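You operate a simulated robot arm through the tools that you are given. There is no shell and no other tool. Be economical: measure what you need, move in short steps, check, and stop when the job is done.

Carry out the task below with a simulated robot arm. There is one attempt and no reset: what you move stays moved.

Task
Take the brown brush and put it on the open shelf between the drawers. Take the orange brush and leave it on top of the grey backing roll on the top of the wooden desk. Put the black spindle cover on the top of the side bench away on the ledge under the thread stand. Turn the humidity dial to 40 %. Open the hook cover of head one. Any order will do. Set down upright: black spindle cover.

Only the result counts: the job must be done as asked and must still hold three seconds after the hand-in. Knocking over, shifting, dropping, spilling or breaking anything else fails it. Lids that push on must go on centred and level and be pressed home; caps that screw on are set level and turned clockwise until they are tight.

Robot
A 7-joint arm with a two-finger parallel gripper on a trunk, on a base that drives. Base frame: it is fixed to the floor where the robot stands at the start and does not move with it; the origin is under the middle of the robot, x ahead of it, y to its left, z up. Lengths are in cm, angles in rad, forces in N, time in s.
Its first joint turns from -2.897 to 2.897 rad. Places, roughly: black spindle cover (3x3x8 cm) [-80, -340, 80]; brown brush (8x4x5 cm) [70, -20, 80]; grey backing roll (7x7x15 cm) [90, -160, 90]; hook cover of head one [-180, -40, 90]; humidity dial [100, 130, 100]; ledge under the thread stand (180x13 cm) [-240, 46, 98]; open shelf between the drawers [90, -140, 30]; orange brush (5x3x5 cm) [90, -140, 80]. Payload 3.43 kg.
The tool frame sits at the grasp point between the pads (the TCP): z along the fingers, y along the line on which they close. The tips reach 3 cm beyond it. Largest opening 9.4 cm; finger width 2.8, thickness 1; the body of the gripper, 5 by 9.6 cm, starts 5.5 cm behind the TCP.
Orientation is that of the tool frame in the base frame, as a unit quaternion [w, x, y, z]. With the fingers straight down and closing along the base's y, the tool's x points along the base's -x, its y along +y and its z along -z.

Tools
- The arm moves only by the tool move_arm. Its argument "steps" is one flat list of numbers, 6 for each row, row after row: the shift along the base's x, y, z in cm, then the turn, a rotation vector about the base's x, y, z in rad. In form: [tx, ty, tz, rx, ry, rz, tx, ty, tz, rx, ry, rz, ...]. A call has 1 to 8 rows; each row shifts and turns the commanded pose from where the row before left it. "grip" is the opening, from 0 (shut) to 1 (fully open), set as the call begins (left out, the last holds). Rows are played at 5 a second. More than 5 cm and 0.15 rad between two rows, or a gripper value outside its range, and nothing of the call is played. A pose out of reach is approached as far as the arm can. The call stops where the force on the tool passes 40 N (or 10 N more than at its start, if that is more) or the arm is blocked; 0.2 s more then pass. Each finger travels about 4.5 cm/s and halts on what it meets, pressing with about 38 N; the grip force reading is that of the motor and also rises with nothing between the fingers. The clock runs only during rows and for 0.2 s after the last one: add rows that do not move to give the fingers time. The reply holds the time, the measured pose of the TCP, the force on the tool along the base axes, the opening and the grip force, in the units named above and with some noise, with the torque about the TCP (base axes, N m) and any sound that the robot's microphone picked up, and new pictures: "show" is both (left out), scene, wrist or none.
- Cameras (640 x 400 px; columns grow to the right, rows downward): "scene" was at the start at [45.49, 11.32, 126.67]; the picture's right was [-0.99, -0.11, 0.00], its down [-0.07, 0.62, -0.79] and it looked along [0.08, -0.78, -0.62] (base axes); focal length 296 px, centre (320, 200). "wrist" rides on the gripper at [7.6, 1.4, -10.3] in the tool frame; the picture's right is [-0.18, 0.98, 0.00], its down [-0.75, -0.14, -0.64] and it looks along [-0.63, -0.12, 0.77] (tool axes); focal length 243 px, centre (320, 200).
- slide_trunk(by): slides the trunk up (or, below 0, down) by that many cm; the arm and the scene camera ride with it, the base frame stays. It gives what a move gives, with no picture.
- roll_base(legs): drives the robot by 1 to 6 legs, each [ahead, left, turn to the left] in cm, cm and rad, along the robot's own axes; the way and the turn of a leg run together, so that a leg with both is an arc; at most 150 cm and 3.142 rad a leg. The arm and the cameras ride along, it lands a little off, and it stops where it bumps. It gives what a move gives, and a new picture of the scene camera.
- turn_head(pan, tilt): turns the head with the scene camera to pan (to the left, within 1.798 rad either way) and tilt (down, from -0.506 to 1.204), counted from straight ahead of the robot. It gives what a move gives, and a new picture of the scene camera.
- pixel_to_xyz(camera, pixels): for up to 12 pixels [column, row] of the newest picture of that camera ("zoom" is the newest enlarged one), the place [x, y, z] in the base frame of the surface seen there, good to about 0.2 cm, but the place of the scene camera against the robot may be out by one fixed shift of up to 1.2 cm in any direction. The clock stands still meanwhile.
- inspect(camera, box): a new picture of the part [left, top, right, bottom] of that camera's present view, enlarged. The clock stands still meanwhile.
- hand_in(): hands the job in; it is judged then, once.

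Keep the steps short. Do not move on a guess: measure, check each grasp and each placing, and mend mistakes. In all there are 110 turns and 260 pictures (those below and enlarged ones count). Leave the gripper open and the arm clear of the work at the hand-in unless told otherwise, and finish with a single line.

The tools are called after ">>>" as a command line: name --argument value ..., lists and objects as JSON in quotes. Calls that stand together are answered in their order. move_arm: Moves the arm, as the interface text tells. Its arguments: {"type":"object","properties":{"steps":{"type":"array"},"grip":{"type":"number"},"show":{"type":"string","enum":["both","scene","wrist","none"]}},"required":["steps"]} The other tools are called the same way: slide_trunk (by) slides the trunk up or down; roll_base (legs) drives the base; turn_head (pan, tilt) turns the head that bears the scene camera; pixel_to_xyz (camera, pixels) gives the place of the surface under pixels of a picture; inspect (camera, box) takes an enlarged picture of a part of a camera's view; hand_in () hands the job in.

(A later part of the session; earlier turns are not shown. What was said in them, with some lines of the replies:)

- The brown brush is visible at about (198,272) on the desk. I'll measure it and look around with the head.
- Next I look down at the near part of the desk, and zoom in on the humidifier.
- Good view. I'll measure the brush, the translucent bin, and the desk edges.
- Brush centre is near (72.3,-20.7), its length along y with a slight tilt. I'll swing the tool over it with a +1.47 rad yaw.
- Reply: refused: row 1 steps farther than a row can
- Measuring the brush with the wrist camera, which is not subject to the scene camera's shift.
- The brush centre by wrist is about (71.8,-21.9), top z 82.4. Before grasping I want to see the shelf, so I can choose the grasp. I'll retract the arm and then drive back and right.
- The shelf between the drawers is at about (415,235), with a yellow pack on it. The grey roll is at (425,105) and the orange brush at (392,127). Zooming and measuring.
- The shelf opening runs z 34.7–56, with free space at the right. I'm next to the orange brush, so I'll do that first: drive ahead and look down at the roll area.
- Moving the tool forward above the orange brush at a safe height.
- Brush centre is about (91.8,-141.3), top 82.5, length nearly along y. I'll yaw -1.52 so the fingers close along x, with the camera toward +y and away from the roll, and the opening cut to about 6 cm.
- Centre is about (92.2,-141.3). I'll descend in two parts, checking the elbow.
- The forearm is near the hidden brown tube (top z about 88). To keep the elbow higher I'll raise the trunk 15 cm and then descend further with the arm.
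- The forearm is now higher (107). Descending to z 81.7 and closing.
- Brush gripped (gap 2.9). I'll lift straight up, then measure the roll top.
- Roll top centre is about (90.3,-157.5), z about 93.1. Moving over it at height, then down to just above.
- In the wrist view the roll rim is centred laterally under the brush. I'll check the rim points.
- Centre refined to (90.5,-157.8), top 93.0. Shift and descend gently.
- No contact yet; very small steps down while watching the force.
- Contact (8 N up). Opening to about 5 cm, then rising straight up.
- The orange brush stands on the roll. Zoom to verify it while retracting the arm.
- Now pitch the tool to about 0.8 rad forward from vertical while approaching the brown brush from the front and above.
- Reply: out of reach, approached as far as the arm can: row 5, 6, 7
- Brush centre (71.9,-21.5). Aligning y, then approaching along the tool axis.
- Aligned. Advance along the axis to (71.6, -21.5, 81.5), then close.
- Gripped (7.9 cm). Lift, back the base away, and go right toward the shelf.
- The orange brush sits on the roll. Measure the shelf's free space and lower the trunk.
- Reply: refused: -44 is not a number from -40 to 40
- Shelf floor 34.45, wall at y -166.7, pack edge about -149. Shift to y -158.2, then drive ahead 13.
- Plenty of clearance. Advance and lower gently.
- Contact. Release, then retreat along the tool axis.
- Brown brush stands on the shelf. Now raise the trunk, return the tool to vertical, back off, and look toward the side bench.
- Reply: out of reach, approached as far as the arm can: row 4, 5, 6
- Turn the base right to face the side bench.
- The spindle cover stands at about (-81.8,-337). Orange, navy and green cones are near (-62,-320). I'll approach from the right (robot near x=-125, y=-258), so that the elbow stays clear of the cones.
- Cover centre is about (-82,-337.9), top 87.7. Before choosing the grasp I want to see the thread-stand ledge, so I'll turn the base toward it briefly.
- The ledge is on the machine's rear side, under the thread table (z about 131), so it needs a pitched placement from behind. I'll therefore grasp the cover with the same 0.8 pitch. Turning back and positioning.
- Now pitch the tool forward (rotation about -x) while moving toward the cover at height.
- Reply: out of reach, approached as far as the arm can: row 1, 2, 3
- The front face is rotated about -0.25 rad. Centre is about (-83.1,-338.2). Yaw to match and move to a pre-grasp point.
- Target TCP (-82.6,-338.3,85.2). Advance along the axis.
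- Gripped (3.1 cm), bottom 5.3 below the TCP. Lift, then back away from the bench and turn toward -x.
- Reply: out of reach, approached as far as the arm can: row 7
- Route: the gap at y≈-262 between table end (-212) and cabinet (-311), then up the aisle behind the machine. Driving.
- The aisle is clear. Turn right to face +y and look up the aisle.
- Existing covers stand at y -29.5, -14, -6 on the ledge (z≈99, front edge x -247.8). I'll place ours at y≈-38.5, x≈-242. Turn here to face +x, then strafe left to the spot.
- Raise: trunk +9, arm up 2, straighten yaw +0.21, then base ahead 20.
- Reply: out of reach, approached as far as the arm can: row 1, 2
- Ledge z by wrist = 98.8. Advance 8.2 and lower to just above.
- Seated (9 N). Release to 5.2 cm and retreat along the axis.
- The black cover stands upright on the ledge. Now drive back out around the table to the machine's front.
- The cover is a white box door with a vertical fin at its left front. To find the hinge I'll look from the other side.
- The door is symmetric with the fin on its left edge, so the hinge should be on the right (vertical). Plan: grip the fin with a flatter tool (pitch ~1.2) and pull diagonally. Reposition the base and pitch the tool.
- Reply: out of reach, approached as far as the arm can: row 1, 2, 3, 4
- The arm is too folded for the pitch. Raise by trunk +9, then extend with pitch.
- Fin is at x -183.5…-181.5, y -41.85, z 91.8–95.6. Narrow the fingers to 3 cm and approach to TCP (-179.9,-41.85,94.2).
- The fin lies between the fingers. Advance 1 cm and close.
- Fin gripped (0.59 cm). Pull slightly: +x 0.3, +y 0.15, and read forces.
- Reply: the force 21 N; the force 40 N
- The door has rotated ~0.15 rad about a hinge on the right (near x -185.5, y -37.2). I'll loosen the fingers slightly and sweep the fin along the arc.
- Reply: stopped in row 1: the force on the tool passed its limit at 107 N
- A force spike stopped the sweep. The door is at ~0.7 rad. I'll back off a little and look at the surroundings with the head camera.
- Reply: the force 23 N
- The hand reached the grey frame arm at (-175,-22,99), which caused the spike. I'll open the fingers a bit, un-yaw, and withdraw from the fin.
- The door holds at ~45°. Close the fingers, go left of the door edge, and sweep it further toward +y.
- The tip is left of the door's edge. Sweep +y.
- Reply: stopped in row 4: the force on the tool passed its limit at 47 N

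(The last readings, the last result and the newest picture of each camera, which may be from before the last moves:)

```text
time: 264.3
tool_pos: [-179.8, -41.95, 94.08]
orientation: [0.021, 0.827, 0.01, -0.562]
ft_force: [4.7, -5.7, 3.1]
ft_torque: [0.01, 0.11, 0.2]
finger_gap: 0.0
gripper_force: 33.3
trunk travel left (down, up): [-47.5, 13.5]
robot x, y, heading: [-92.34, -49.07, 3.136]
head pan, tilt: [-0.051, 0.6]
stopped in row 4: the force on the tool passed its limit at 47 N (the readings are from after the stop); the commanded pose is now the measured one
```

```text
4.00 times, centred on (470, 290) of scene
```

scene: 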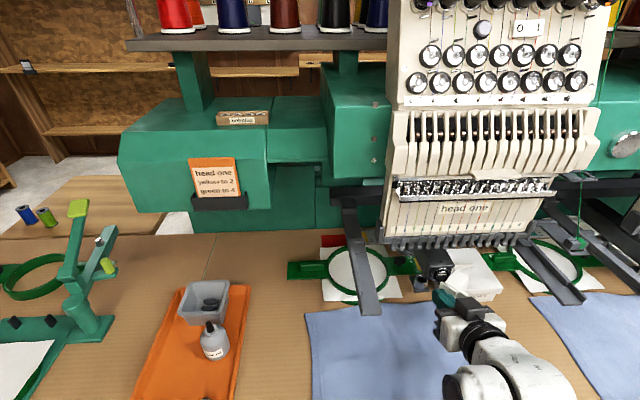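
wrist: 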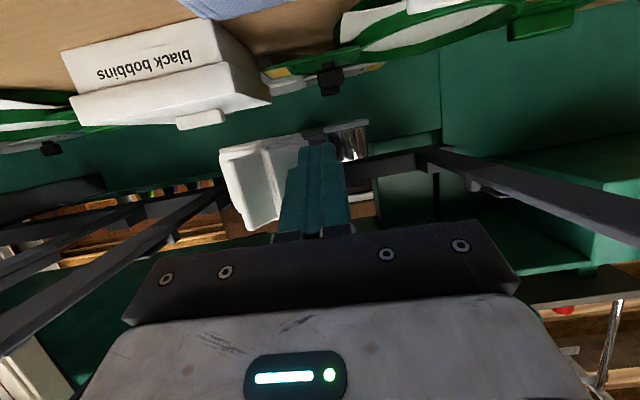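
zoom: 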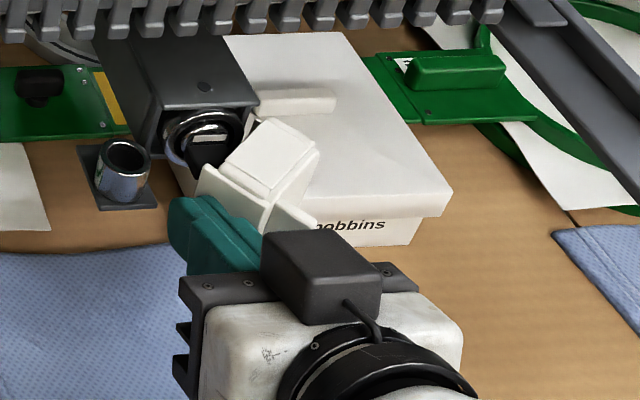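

>>> pixel_to_xyz --camera "zoom" --pixels '[[202, 172], [215, 180], [235, 190], [255, 200], [230, 165], [262, 122], [312, 148], [275, 190], [270, 155], [300, 215], [280, 212]]'

>>> pixel_to_xyz --camera "wrist" --pixels '[[225, 165], [240, 180], [255, 200], [268, 165], [280, 190], [290, 160], [250, 165], [245, 225]]'

>>> inspect --camera "wrist" --box '[200, 100, 380, 240]'

```text
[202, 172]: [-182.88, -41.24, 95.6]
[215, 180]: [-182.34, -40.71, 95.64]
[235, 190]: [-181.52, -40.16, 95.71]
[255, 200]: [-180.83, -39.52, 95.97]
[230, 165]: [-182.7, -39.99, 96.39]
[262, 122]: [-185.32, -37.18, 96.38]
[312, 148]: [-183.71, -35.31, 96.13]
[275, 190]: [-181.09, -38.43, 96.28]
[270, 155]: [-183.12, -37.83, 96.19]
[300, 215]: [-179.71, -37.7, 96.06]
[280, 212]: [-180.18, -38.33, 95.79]
```

```text
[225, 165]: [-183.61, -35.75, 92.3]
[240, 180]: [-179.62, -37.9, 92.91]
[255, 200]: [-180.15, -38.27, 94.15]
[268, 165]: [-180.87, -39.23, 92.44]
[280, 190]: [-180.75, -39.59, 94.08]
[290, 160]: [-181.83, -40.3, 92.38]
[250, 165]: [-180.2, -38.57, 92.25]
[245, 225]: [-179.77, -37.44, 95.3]
```

```text
2.86 times, centred on (290, 170) of wrist
```

zoom: 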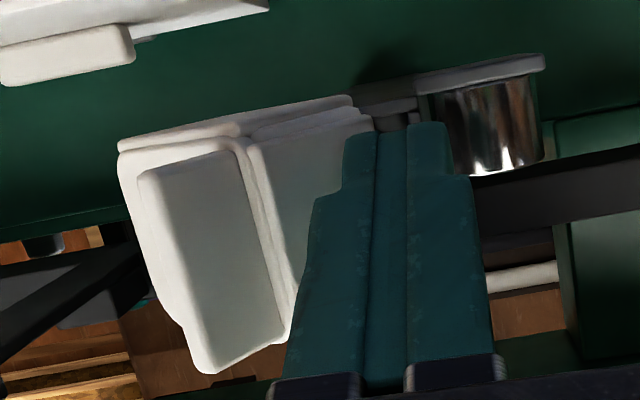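

The door is at ~0.70 rad; that push had little leverage. I'll push on the fin's outer end instead, following its arc.

>>> move_arm --steps '[1.5, -0.5, 0, 0, 0, 0, 1.6, 0, 0, 0, 0, 0, 0, 1.7, 0, 0, 0, 0, 0, 1.7, 0, 0, 0, 0, 0.1, 1, 0, 0, 0, 0, 0, 1, 0, 0, 0, 0, -0.25, 0.9, 0, 0, 0, 0, -0.25, 0.9, 0, 0, 0, 0]'

>>> inspect --camera "scene" --box '[400, 240, 540, 340]'

```text
time: 266.1
tool_pos: [-177.22, -34.91, 93.91]
orientation: [0.02, 0.827, 0.009, -0.562]
ft_force: [0.7, 0.7, -0.6]
ft_torque: [0.04, 0.01, -0.02]
finger_gap: 0.0
gripper_force: 32.7
trunk travel left (down, up): [-47.5, 13.5]
robot x, y, heading: [-92.46, -48.87, 3.138]
head pan, tilt: [-0.051, 0.6]
```

scene: 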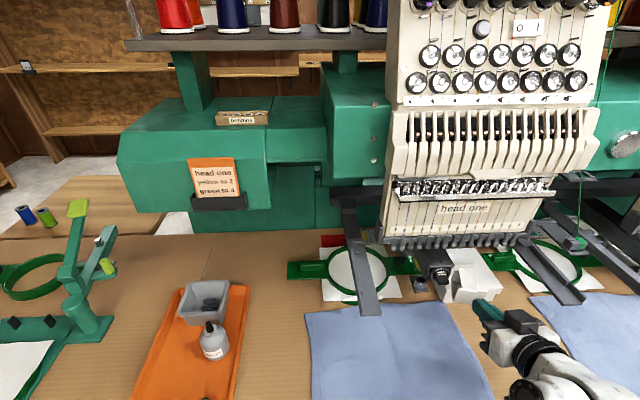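
wrist: 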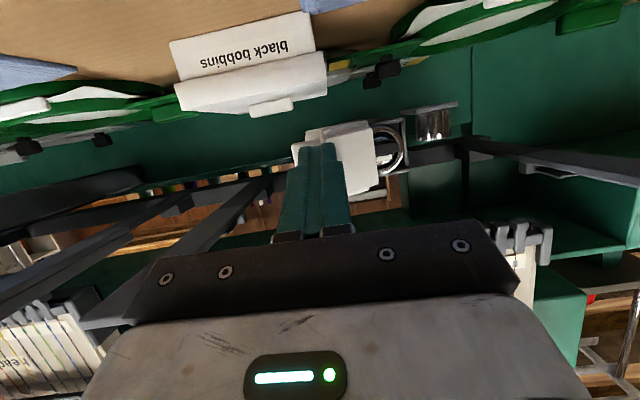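

```text
4.00 times, centred on (470, 290) of scene
```

zoom: 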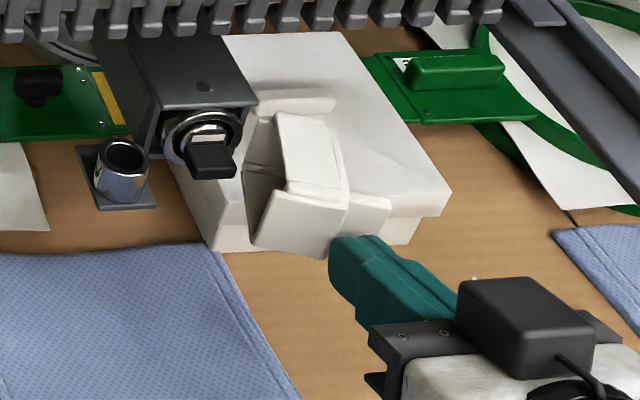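

Works: the door is near 75°. Continue along the arc.

>>> move_arm --steps '[-0.45, 0.55, 0, 0, 0, 0, -0.45, 0.55, 0, 0, 0, 0, -0.7, 0.6, 0, 0, 0, 0, -0.7, 0.6, 0, 0, 0, 0]'

>>> inspect --camera "scene" --box '[400, 240, 540, 340]'

```text
time: 267.1
tool_pos: [-179.1, -31.81, 94.04]
orientation: [0.015, 0.828, 0.004, -0.561]
ft_force: [28.3, 26.5, -0.2]
ft_torque: [-0.01, 0.01, -0.57]
finger_gap: 0.0
gripper_force: 33.1
trunk travel left (down, up): [-47.5, 13.5]
robot x, y, heading: [-92.72, -48.81, 3.138]
head pan, tilt: [-0.051, 0.6]
```

scene: 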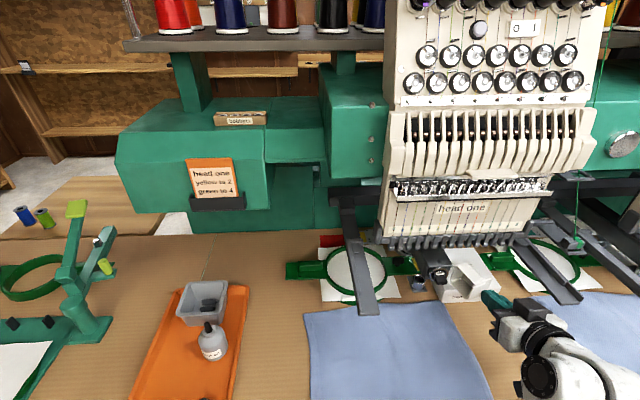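
wrist: 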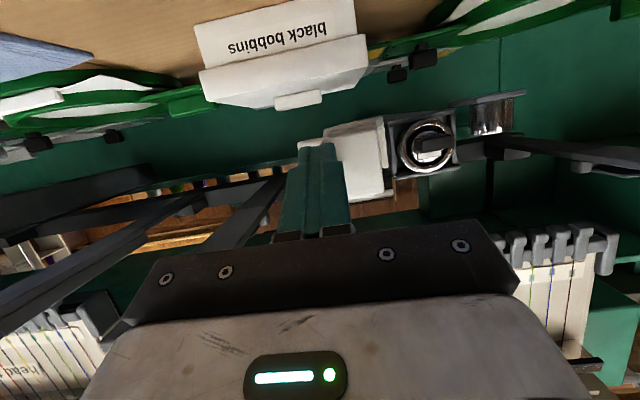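

```text
4.00 times, centred on (470, 290) of scene
```

zoom: 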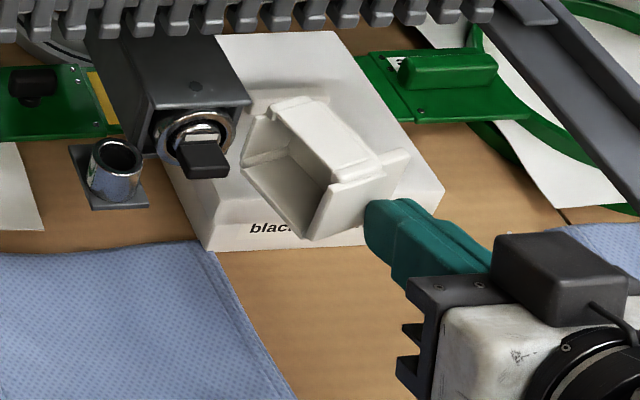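

The door is past 90° and resisting (its stop). Withdraw and verify.

>>> move_arm --steps '[1, 0, 0, 0, 0, 0, 3, 0, 0, 0, 0, 0, 4, -1, 0, 0, 0, 0, 4, -2, 0, 0, 0, 0]' --grip 0.5

>>> inspect --camera "scene" --box '[400, 240, 540, 340]'

>>> pixel_to_xyz --camera "zoom" --pixels '[[330, 190], [350, 180], [370, 180], [395, 165], [270, 110], [310, 105], [345, 150], [300, 230]]'

```text
time: 268.1
tool_pos: [-167.34, -35.67, 94.0]
orientation: [0.021, 0.827, 0.009, -0.562]
ft_force: [-0.4, 0.0, -0.2]
ft_torque: [-0.02, -0.02, 0.0]
finger_gap: 4.68
gripper_force: 0.1
trunk travel left (down, up): [-47.5, 13.5]
robot x, y, heading: [-92.47, -48.78, 3.138]
head pan, tilt: [-0.051, 0.6]
```

scene: 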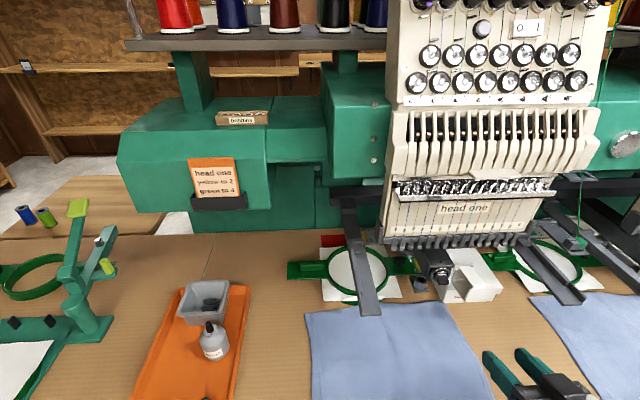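
wrist: 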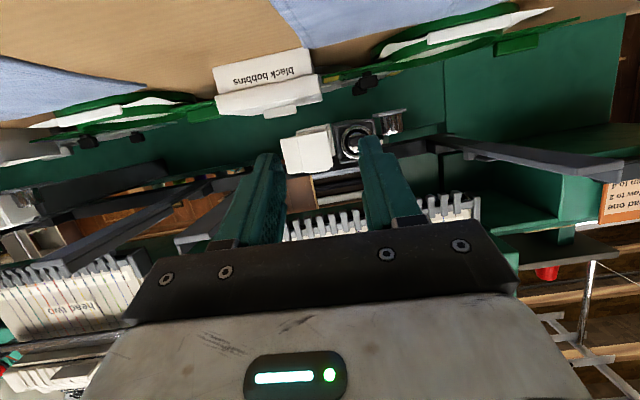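

```text
4.00 times, centred on (470, 290) of scene
```

zoom: 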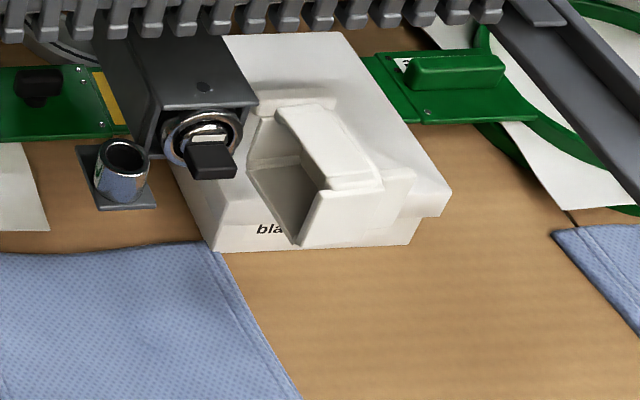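

```text
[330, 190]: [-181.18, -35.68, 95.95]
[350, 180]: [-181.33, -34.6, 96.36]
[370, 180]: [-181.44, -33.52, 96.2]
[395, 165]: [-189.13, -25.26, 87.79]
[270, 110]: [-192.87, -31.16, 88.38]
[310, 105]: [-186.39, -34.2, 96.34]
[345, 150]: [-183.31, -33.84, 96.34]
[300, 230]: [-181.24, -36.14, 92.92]
```

The hook cover is open (~95°), the hook exposed. Now back away, bring the tool back to vertical, and head to the humidifier.

>>> roll_base --legs '[[-38, 0, 0]]'

>>> move_arm --steps '[2, 0, 2, 0, -0.14, 0, 2, 0, 2, 0, -0.14, 0, 2, 0, 2, 0, -0.14, 0, 2, 0, 2, 0, -0.14, 0, 2, 0, 2, 0, -0.14, 0, 2, 0, 0, 0, -0.14, 0, 2, 0, 0, 0, -0.14, 0, 2, 0, 0, 0, -0.14, 0]' --show "none"

>>> move_arm --steps '[4, 0, 0, 0, -0.08, 0, 4, 0, 0, 0, 0, 0, 4, 0, 0, 0, 0, 0, 4, 0, 0, 0, 0, 0]' --show "none"

>>> roll_base --legs '[[0, 0, -1.57], [0, 0, -1.57], [0, 120, 0]]'

```text
time: 270.5
tool_pos: [-129.56, -35.76, 93.96]
orientation: [0.02, 0.828, 0.009, -0.561]
ft_force: [0.5, -0.1, -0.2]
ft_torque: [-0.02, 0.0, 0.01]
finger_gap: 4.71
gripper_force: 0.0
trunk travel left (down, up): [-47.5, 13.5]
robot x, y, heading: [-54.43, -49.0, 3.136]
head pan, tilt: [-0.051, 0.6]
```

scene: 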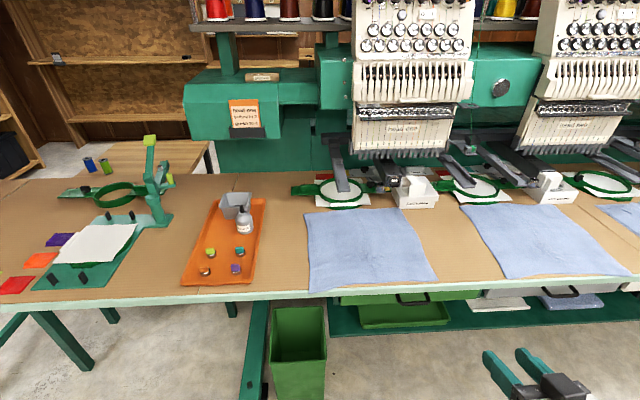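

```text
time: 272.5
tool_pos: [-112.11, -37.5, 89.35]
orientation: [0.062, 0.987, -0.062, -0.138]
ft_force: [-0.1, 0.0, 0.8]
ft_torque: [-0.02, 0.01, 0.0]
finger_gap: 4.68
gripper_force: 0.0
out of reach, approached as far as the arm can: row 3, 4, 5, 6, 7, 8
trunk travel left (down, up): [-47.5, 13.5]
robot x, y, heading: [-54.85, -49.15, 3.135]
head pan, tilt: [-0.051, 0.6]
stopped in row 8: the arm was blocked; the commanded pose is now the measured one
```

```text
time: 273.7
tool_pos: [-100.99, -41.19, 84.36]
orientation: [0.073, 0.989, 0.094, -0.09]
ft_force: [1.0, -0.5, -0.5]
ft_torque: [0.01, -0.01, 0.03]
finger_gap: 4.71
gripper_force: 0.0
out of reach, approached as far as the arm can: row 1, 2, 3, 4
trunk travel left (down, up): [-47.5, 13.5]
robot x, y, heading: [-54.54, -48.96, 3.138]
head pan, tilt: [-0.051, 0.6]
stopped in row 4: the arm was blocked; the commanded pose is now the measured one
```

```text
time: 287.4
tool_pos: [-8.34, 63.68, 84.38]
orientation: [0.089, -0.096, 0.989, 0.073]
ft_force: [0.0, -0.3, 0.9]
ft_torque: [0.01, -0.01, -0.03]
finger_gap: 4.71
gripper_force: 0.0
trunk travel left (down, up): [-47.5, 13.5]
robot x, y, heading: [-54.48, 70.8, -0.0]
head pan, tilt: [-0.051, 0.6]
```

scene: 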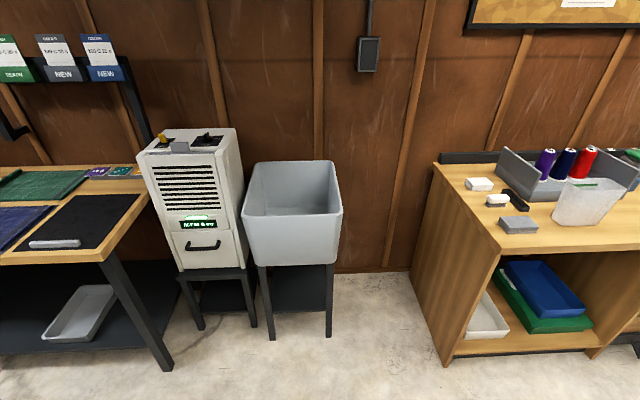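

>>> inspect --camera "scene" --box '[130, 115, 250, 265]'

>>> inspect --camera "scene" --box '[180, 122, 240, 160]'

>>> pixel_to_xyz --camera "zoom" --pixels '[[280, 130], [270, 200], [210, 200], [330, 190], [300, 260], [150, 280], [70, 175], [400, 250]]'

```text
2.67 times, centred on (190, 190) of scene
```

zoom: 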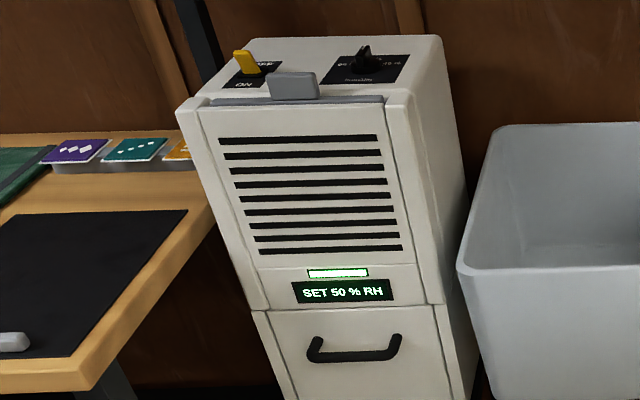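

```text
10.53 times, centred on (210, 141) of scene
```

zoom: 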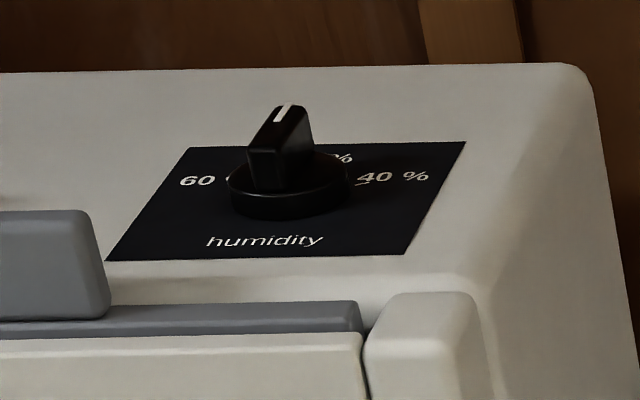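

```text
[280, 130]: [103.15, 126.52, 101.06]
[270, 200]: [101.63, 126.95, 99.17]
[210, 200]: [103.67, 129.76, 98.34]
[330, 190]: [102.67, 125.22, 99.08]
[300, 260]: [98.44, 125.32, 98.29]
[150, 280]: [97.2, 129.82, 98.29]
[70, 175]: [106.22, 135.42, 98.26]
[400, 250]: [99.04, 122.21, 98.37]
```

The display reads SET 50 % RH; the pointer points away (+x, 50), 40 % is to the right (-y). The knob is near (102,126.3). Strafe over first, then fix the arm pose.

>>> roll_base --legs '[[0, 58, 0], [30, 0, 0]]'

>>> move_arm --steps '[4, 0, 4, 0, 0, 0, 4, 0, 4, 0, 0, 0, 4, 0, 3, 0, 0, 0, 4, 0, 3, 0, 0, 0, 4, 0, 3, 0, 0, 0]' --grip 0.45

```text
time: 292.3
tool_pos: [22.12, 120.79, 84.39]
orientation: [0.089, -0.094, 0.989, 0.073]
ft_force: [-1.2, -0.3, -0.9]
ft_torque: [-0.02, 0.01, -0.01]
finger_gap: 4.72
gripper_force: 0.0
trunk travel left (down, up): [-47.5, 13.5]
robot x, y, heading: [-24.29, 128.79, -0.006]
head pan, tilt: [-0.051, 0.6]
```

scene: 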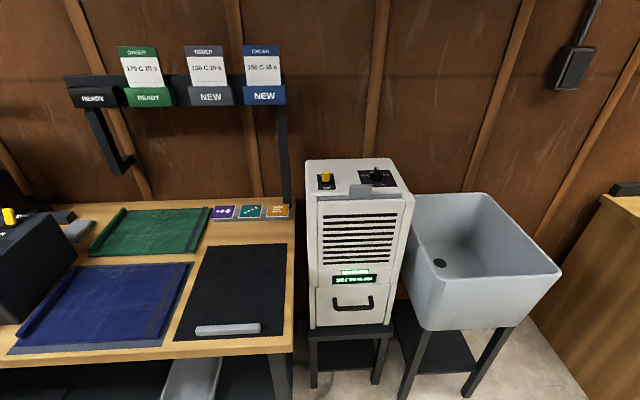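

```text
refused: row 1 steps farther than a row can; nothing moved
```

>>> move_arm --steps '[3.4, 0, 3.4, -0.049, 0.06, -0.063, 3.4, 0, 3.4, -0.049, 0.06, -0.063, 3.4, 0, 3.4, -0.049, 0.06, -0.063, 3.4, 0, 3.4, 0, 0, 0, 3.4, 0, 3.4, 0, 0, 0, 4, 0, 3, 0, 0, 0, 4, 0, 2, 0, 0, 0, 0, 0, 0, 0, 0, 0]' --grip 0.45 --show "none"

>>> roll_base --legs '[[35, 0, 0]]'

>>> turn_head --pan -0.05 --tilt 0.7

```text
time: 294.1
tool_pos: [47.03, 120.73, 106.46]
orientation: [0.001, 0.001, 1.0, 0.0]
ft_force: [0.0, -0.2, -0.3]
ft_torque: [0.02, -0.03, -0.01]
finger_gap: 4.22
gripper_force: 0.0
trunk travel left (down, up): [-47.5, 13.5]
robot x, y, heading: [-24.29, 128.38, -0.007]
head pan, tilt: [-0.051, 0.6]
```

```text
time: 296.4
tool_pos: [82.09, 120.76, 106.43]
orientation: [0.0, 0.0, 1.0, -0.001]
ft_force: [-0.4, 0.1, 1.1]
ft_torque: [0.03, -0.02, -0.01]
finger_gap: 4.22
gripper_force: 0.0
trunk travel left (down, up): [-47.5, 13.5]
robot x, y, heading: [10.74, 128.56, -0.003]
head pan, tilt: [-0.051, 0.6]
```

scene: 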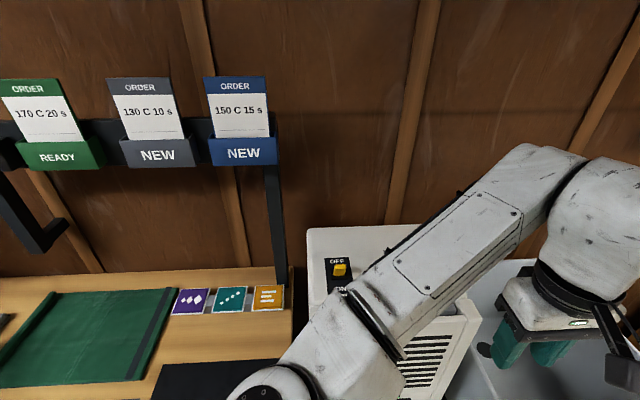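

```text
time: 297.1
tool_pos: [82.06, 120.84, 106.38]
orientation: [-0.001, 0.0, 1.0, 0.0]
ft_force: [0.8, -0.3, -0.4]
ft_torque: [0.02, 0.04, 0.01]
finger_gap: 4.26
gripper_force: 0.0
trunk travel left (down, up): [-47.5, 13.5]
robot x, y, heading: [10.85, 128.3, -0.0]
head pan, tilt: [-0.051, 0.7]
```

scene: 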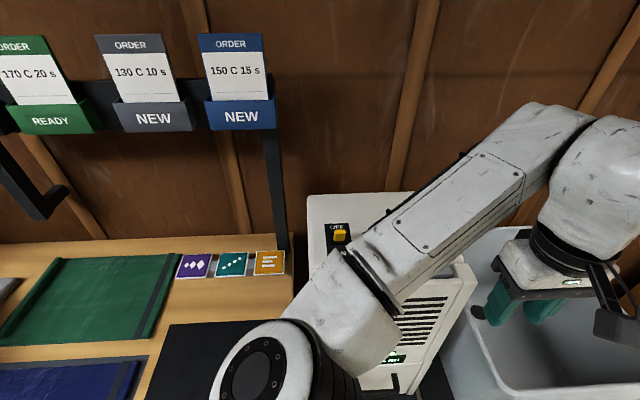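

Raise the trunk 10 for elbow clearance, and use the wrist camera to see the dial.

>>> slide_trunk --by 12

>>> move_arm --steps '[4, 1, -2, 0, 0, 0, 4, 1, -2, 0, 0, 0, 3, 1, -1, 0, 0, 0, 3, 1, -1, 0, 0, 0, 0, 0, 0, 0, 0, 0]'

>>> inspect --camera "wrist" --box '[240, 20, 420, 160]'

```text
time: 298.6
tool_pos: [82.1, 120.7, 118.39]
orientation: [-0.001, 0.0, 1.0, -0.001]
ft_force: [0.3, -0.5, -0.2]
ft_torque: [-0.01, -0.01, 0.01]
finger_gap: 4.22
gripper_force: 0.0
trunk travel left (down, up): [-59.5, 1.5]
robot x, y, heading: [10.5, 128.57, -0.003]
head pan, tilt: [-0.051, 0.7]
```

```text
time: 299.8
tool_pos: [96.07, 124.81, 112.34]
orientation: [0.0, 0.0, 1.0, 0.001]
ft_force: [-0.4, 0.3, 0.6]
ft_torque: [-0.01, 0.02, -0.02]
finger_gap: 4.22
gripper_force: 0.2
trunk travel left (down, up): [-59.5, 1.5]
robot x, y, heading: [10.44, 128.46, 0.0]
head pan, tilt: [-0.051, 0.7]
```

scene: 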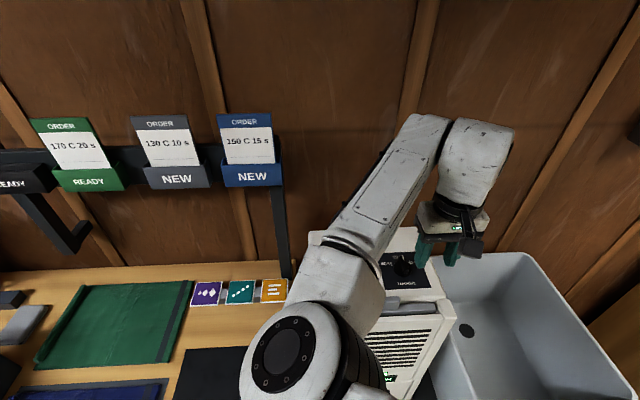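
wrist: 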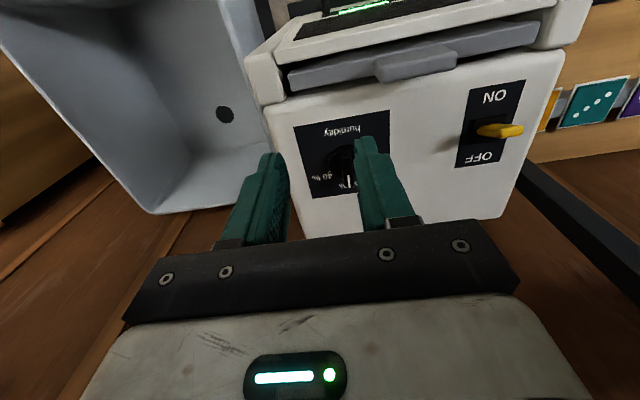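

```text
2.86 times, centred on (330, 90) of wrist
```

zoom: 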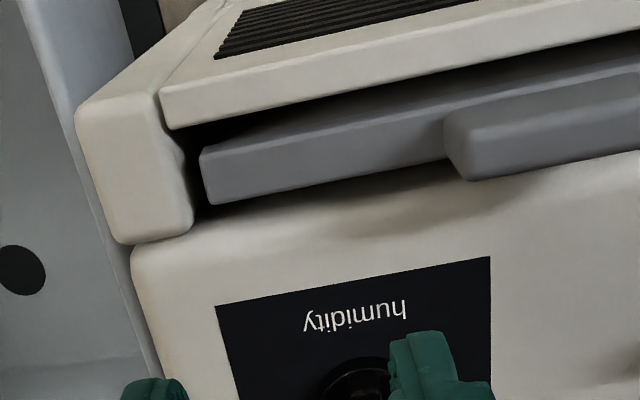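

>>> inspect --camera "wrist" --box '[285, 120, 405, 210]'

>>> pixel_to_xyz --camera "zoom" --pixels '[[320, 190], [340, 180], [350, 240], [350, 275], [345, 215], [300, 200], [150, 250], [280, 150], [240, 220]]'

>>> inspect --camera "scene" --box '[375, 240, 435, 290]'

>>> pixel_to_xyz --camera "zoom" --pixels '[[320, 170], [300, 130], [340, 200], [260, 200], [320, 100], [380, 220], [290, 240]]'

```text
4.44 times, centred on (345, 165) of wrist
```

zoom: 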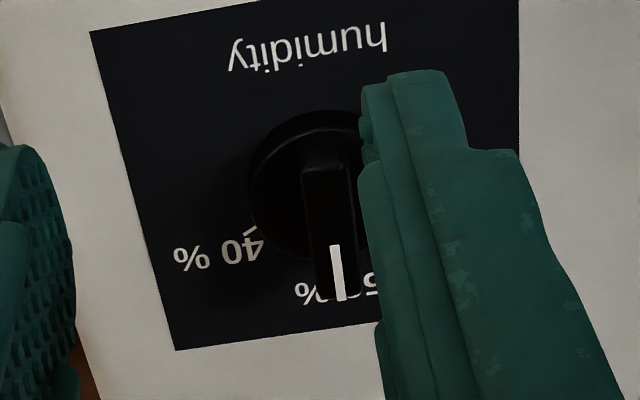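

```text
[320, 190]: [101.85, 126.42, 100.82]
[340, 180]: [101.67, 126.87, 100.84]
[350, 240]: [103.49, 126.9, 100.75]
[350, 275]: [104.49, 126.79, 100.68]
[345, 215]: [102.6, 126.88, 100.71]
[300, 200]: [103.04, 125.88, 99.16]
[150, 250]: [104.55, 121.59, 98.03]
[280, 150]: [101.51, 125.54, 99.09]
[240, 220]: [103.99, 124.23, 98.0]
```

```text
8.00 times, centred on (405, 265) of scene
```

zoom: 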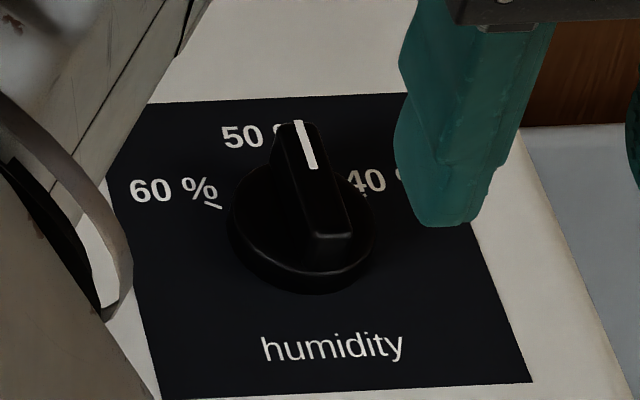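

```text
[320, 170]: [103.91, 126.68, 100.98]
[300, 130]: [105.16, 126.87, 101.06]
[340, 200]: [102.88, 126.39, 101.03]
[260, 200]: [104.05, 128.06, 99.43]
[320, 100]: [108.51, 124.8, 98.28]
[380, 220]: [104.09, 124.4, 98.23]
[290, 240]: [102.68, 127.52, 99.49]
```

Dial centre is about (102.8,126.65); bar along x, top z 100.8, disc top 99.1. The 40 % tick is about -52°. Move above, then down to z 102.3.

>>> move_arm --steps '[3.4, 0.9, -2, 0, 0, 0, 3.3, 0.9, -2, 0, 0, 0, 0, 0, -2.3, 0, 0, 0, 0, 0, 0, 0, 0, 0]'

>>> inspect --camera "wrist" --box '[250, 130, 390, 250]'

>>> inspect --camera "scene" --box '[355, 220, 435, 300]'

```text
time: 300.8
tool_pos: [102.88, 126.49, 106.04]
orientation: [-0.001, 0.0, 1.0, 0.0]
ft_force: [0.1, -0.4, 0.8]
ft_torque: [0.03, 0.0, 0.02]
finger_gap: 4.25
gripper_force: 0.2
trunk travel left (down, up): [-59.5, 1.5]
robot x, y, heading: [10.53, 128.24, -0.009]
head pan, tilt: [-0.051, 0.7]
```

scene: 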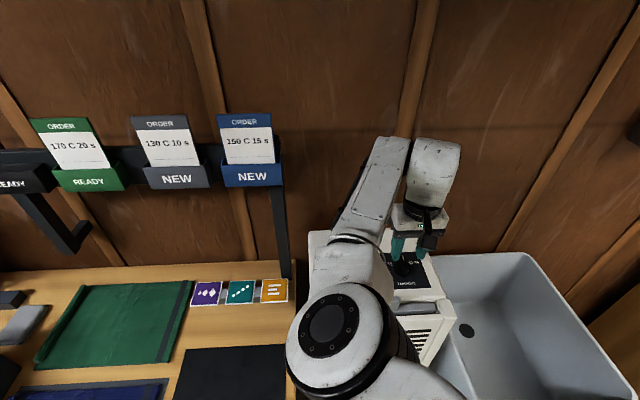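
wrist: 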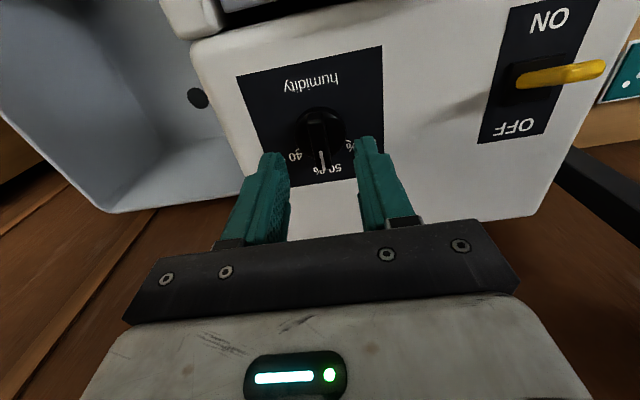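

```text
3.33 times, centred on (320, 190) of wrist
```

zoom: 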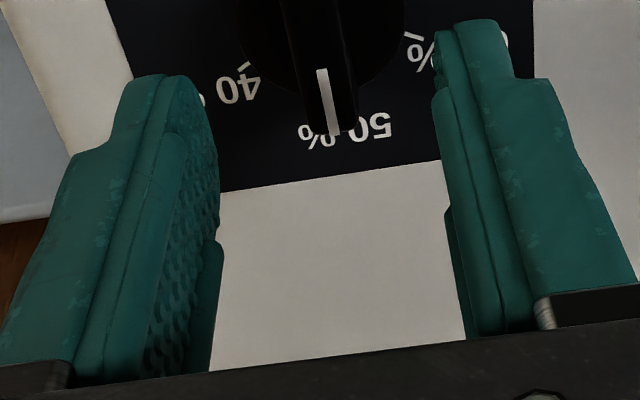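

```text
5.00 times, centred on (395, 260) of scene
5 turns are left
```

zoom: 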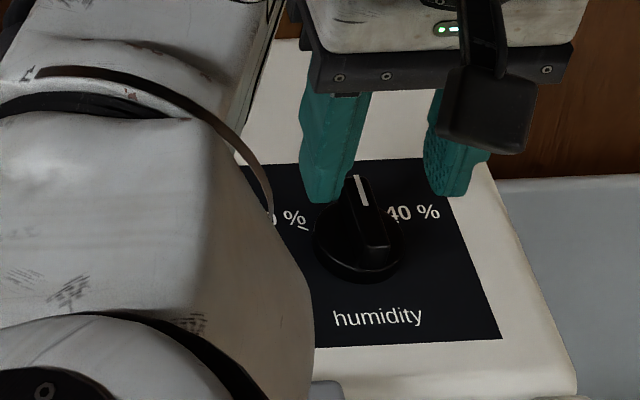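

Few turns remain, so I'll batch: measure the ticks, descend and grip the bar, and rotate clockwise about 52°.

>>> pixel_to_xyz --camera "wrist" --pixels '[[297, 149], [347, 140], [322, 170], [318, 112], [298, 125], [344, 120], [320, 135]]'

>>> move_arm --steps '[0, 0.1, -1.5, 0, 0, 0, 0, 0, -1.2, 0, 0, 0, 0, 0, -1, 0, 0, 0, 0, 0, 0, 0, 0, 0]' --show "none"

>>> move_arm --steps '[0, 0, 0, 0, 0, 0, 0, 0, 0, 0, 0, 0, 0, 0, 0, 0, 0, 0, 0, 0, 0, 0, 0, 0]' --grip 0 --show "none"

>>> move_arm --steps '[0, 0, 0, 0, 0, -0.13, 0, 0, 0, 0, 0, -0.13, 0, 0, 0, 0, 0, -0.13, 0, 0, 0, 0, 0, -0.13, 0, 0, 0, 0, 0, -0.13, 0, 0, 0, 0, 0, -0.13, 0, 0, 0, 0, 0, -0.13, 0, 0, 0, 0, 0, 0]'

>>> inspect --camera "wrist" --box '[250, 100, 400, 230]'

>>> inspect --camera "scene" --box '[340, 230, 480, 399]'

```text
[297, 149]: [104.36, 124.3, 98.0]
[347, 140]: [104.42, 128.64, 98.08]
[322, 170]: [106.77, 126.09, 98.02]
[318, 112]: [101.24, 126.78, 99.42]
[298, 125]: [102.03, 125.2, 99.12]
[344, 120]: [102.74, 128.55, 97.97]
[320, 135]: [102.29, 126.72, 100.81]
```

```text
time: 301.8
tool_pos: [102.68, 126.75, 102.27]
orientation: [-0.001, 0.0, 1.0, -0.001]
ft_force: [0.4, 0.4, -1.2]
ft_torque: [-0.01, 0.0, 0.01]
finger_gap: 4.22
gripper_force: 0.1
trunk travel left (down, up): [-59.5, 1.5]
robot x, y, heading: [10.68, 128.0, -0.004]
head pan, tilt: [-0.051, 0.7]
```

```text
time: 302.8
tool_pos: [102.76, 126.47, 102.25]
orientation: [0.0, 0.001, 1.0, -0.001]
ft_force: [0.2, -9.9, -1.4]
ft_torque: [-0.1, -0.27, -0.12]
finger_gap: 1.17
gripper_force: 44.8
trunk travel left (down, up): [-59.5, 1.5]
robot x, y, heading: [10.7, 128.11, -0.003]
head pan, tilt: [-0.051, 0.7]
```

```text
time: 304.6
tool_pos: [103.02, 126.93, 102.44]
orientation: [0.001, 0.439, 0.899, 0.0]
ft_force: [22.3, 2.0, -6.2]
ft_torque: [0.16, -0.44, 0.08]
finger_gap: 1.21
gripper_force: 45.4
trunk travel left (down, up): [-59.5, 1.5]
robot x, y, heading: [10.64, 128.36, -0.004]
head pan, tilt: [-0.051, 0.7]
```

scene: 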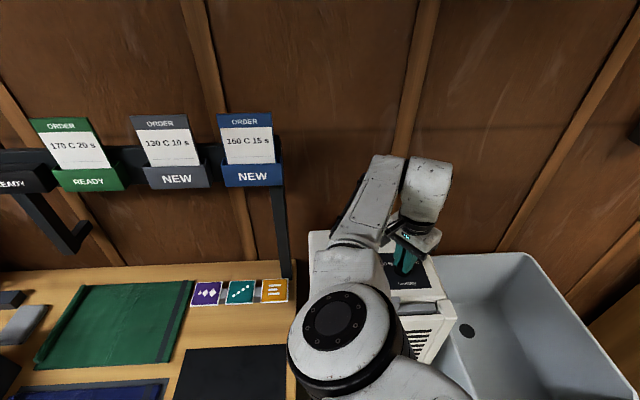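
wrist: 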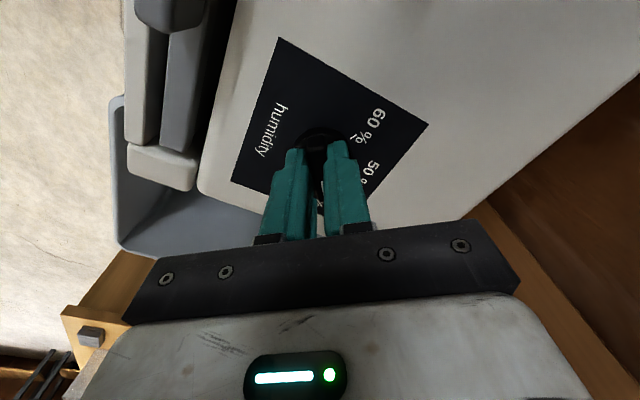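

```text
3.08 times, centred on (325, 165) of wrist
```

zoom: 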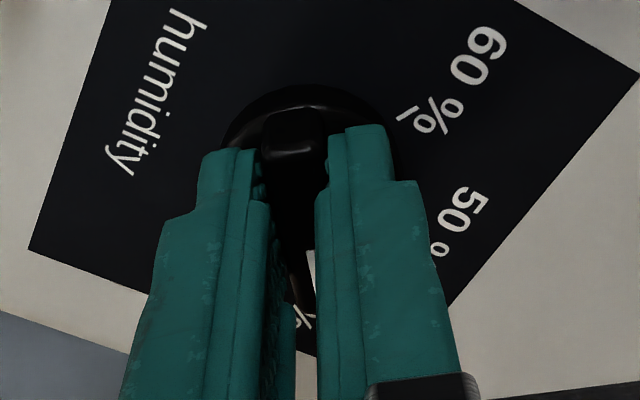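

```text
2.37 times, centred on (410, 314) of scene
4 turns are left
```

zoom: 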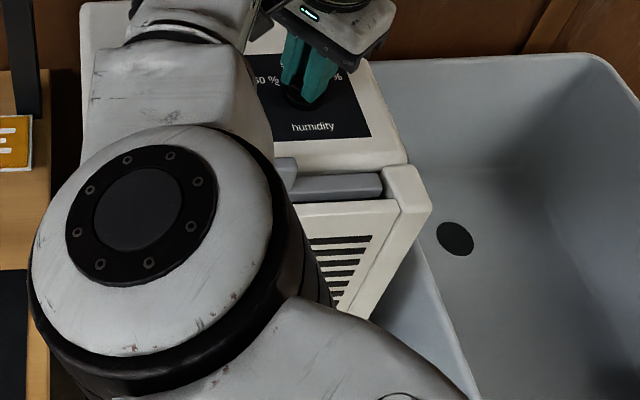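

The tool turned 52°, matching the 40 tick. Release, lift, and back off to read the display and pointer.

>>> move_arm --steps '[0, 0, 0, 0, 0, 0, 0, 0, 0, 0, 0, 0, 0, 0, 0, 0, 0, 0, 0, 0, 1.5, 0, 0, 0, 0, 0, 3, 0, 0, 0, 0, 0, 3, 0, 0, 0, -3, 0, 3, 0, 0, 0, 0, 0, 0, 0, 0, 0]' --grip 0.45

>>> inspect --camera "wrist" --box '[240, 60, 400, 200]'

>>> roll_base --legs '[[-50, 0, 0], [0, -50, 0]]'

>>> turn_head --pan 0.45 --tilt 0.6

>>> inspect --camera "scene" --box '[260, 170, 380, 290]'

>>> inspect --camera "scene" --box '[290, 110, 410, 210]'

```text
time: 306.4
tool_pos: [99.76, 126.53, 112.99]
orientation: [-0.001, 0.44, 0.898, -0.001]
ft_force: [-0.7, -0.5, 0.4]
ft_torque: [0.0, 0.0, 0.01]
finger_gap: 4.21
gripper_force: 0.0
trunk travel left (down, up): [-59.5, 1.5]
robot x, y, heading: [10.63, 128.19, -0.006]
head pan, tilt: [-0.051, 0.7]
```

scene: 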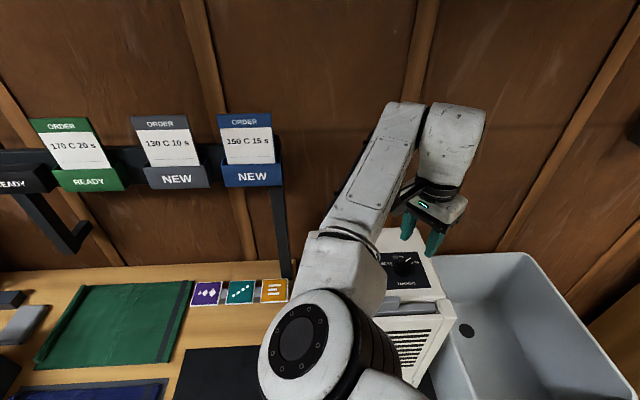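
wrist: 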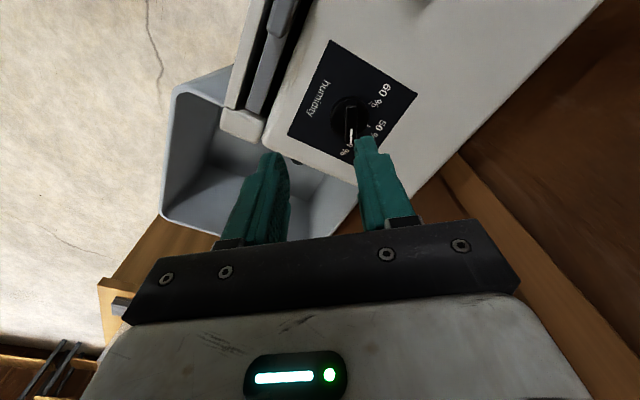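

```text
2.86 times, centred on (320, 130) of wrist
```

zoom: 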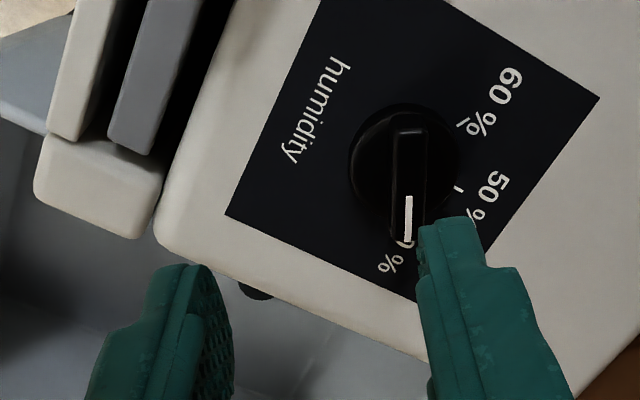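

```text
time: 311.9
tool_pos: [49.11, 76.37, 112.97]
orientation: [0.001, 0.44, 0.898, -0.001]
ft_force: [0.7, 0.2, 0.3]
ft_torque: [0.0, 0.01, 0.0]
finger_gap: 4.24
gripper_force: 0.0
trunk travel left (down, up): [-59.5, 1.5]
robot x, y, heading: [-40.08, 78.41, -0.003]
head pan, tilt: [-0.051, 0.7]
```

scene: 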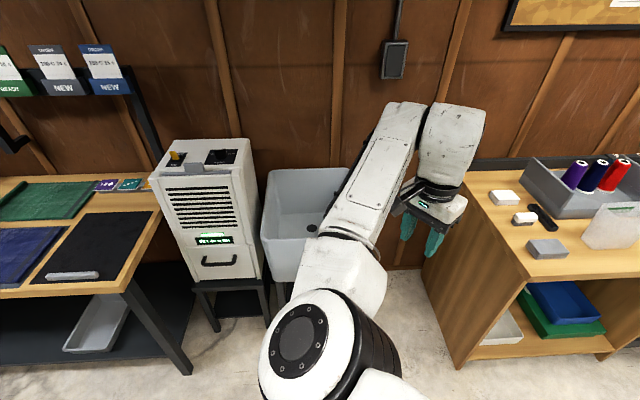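

```text
time: 312.8
tool_pos: [49.05, 76.49, 112.95]
orientation: [0.0, 0.44, 0.898, -0.001]
ft_force: [0.4, -0.2, 1.2]
ft_torque: [0.02, 0.02, 0.02]
finger_gap: 4.22
gripper_force: 0.1
trunk travel left (down, up): [-59.5, 1.5]
robot x, y, heading: [-40.24, 77.82, -0.006]
head pan, tilt: [0.45, 0.6]
```

scene: 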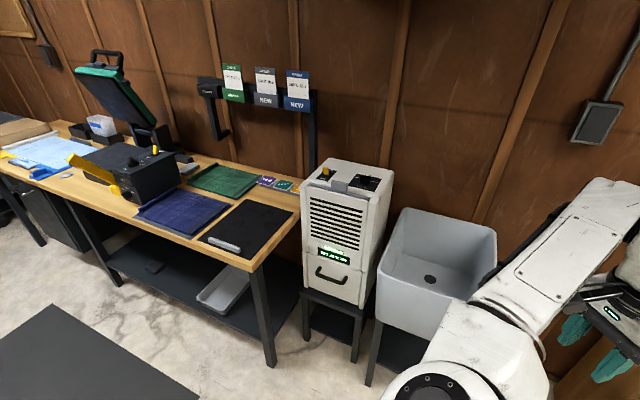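

```text
3.33 times, centred on (320, 230) of scene
```

zoom: 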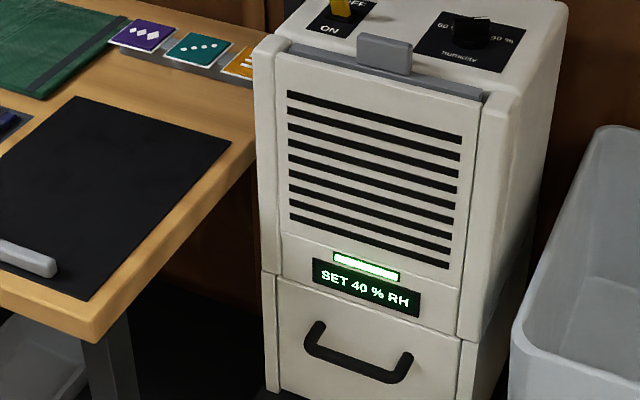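

```text
4.00 times, centred on (350, 160) of scene
3 turns are left
```

zoom: 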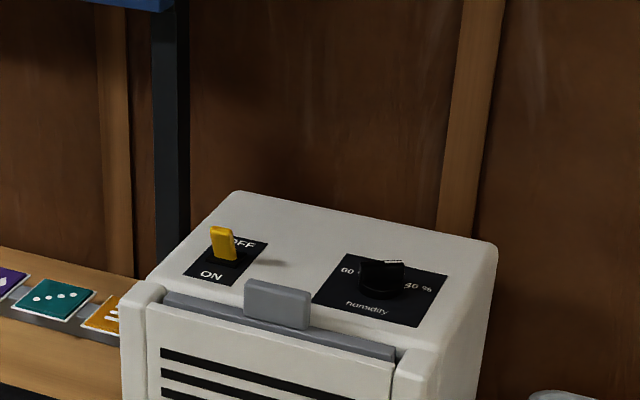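

The display reads SET 40 % RH. All tasks are placed and checked; open the gripper and hand in.

>>> move_arm --steps '[0, 0, 0, 0, 0, 0, 0, 0, 0, 0, 0, 0, 0, 0, 0, 0, 0, 0]' --grip 1 --show "none"

>>> hand_in

```text
time: 313.6
tool_pos: [49.09, 76.41, 112.83]
orientation: [0.0, 0.44, 0.898, 0.0]
ft_force: [-0.1, 0.2, 0.0]
ft_torque: [0.0, 0.0, -0.04]
finger_gap: 9.39
gripper_force: 0.1
trunk travel left (down, up): [-59.5, 1.5]
robot x, y, heading: [-40.08, 77.87, 0.001]
head pan, tilt: [0.45, 0.6]
```

```text
The job is handed in.
```

The job is handed in: the brown brush is on the shelf, the orange brush is on the roll, the black spindle cover is upright on the ledge, the dial display reads 40 %, and the head-one hook cover stands open at about 95° (the hand hit head one's grey frame arm once while opening it, and I saw no damage).
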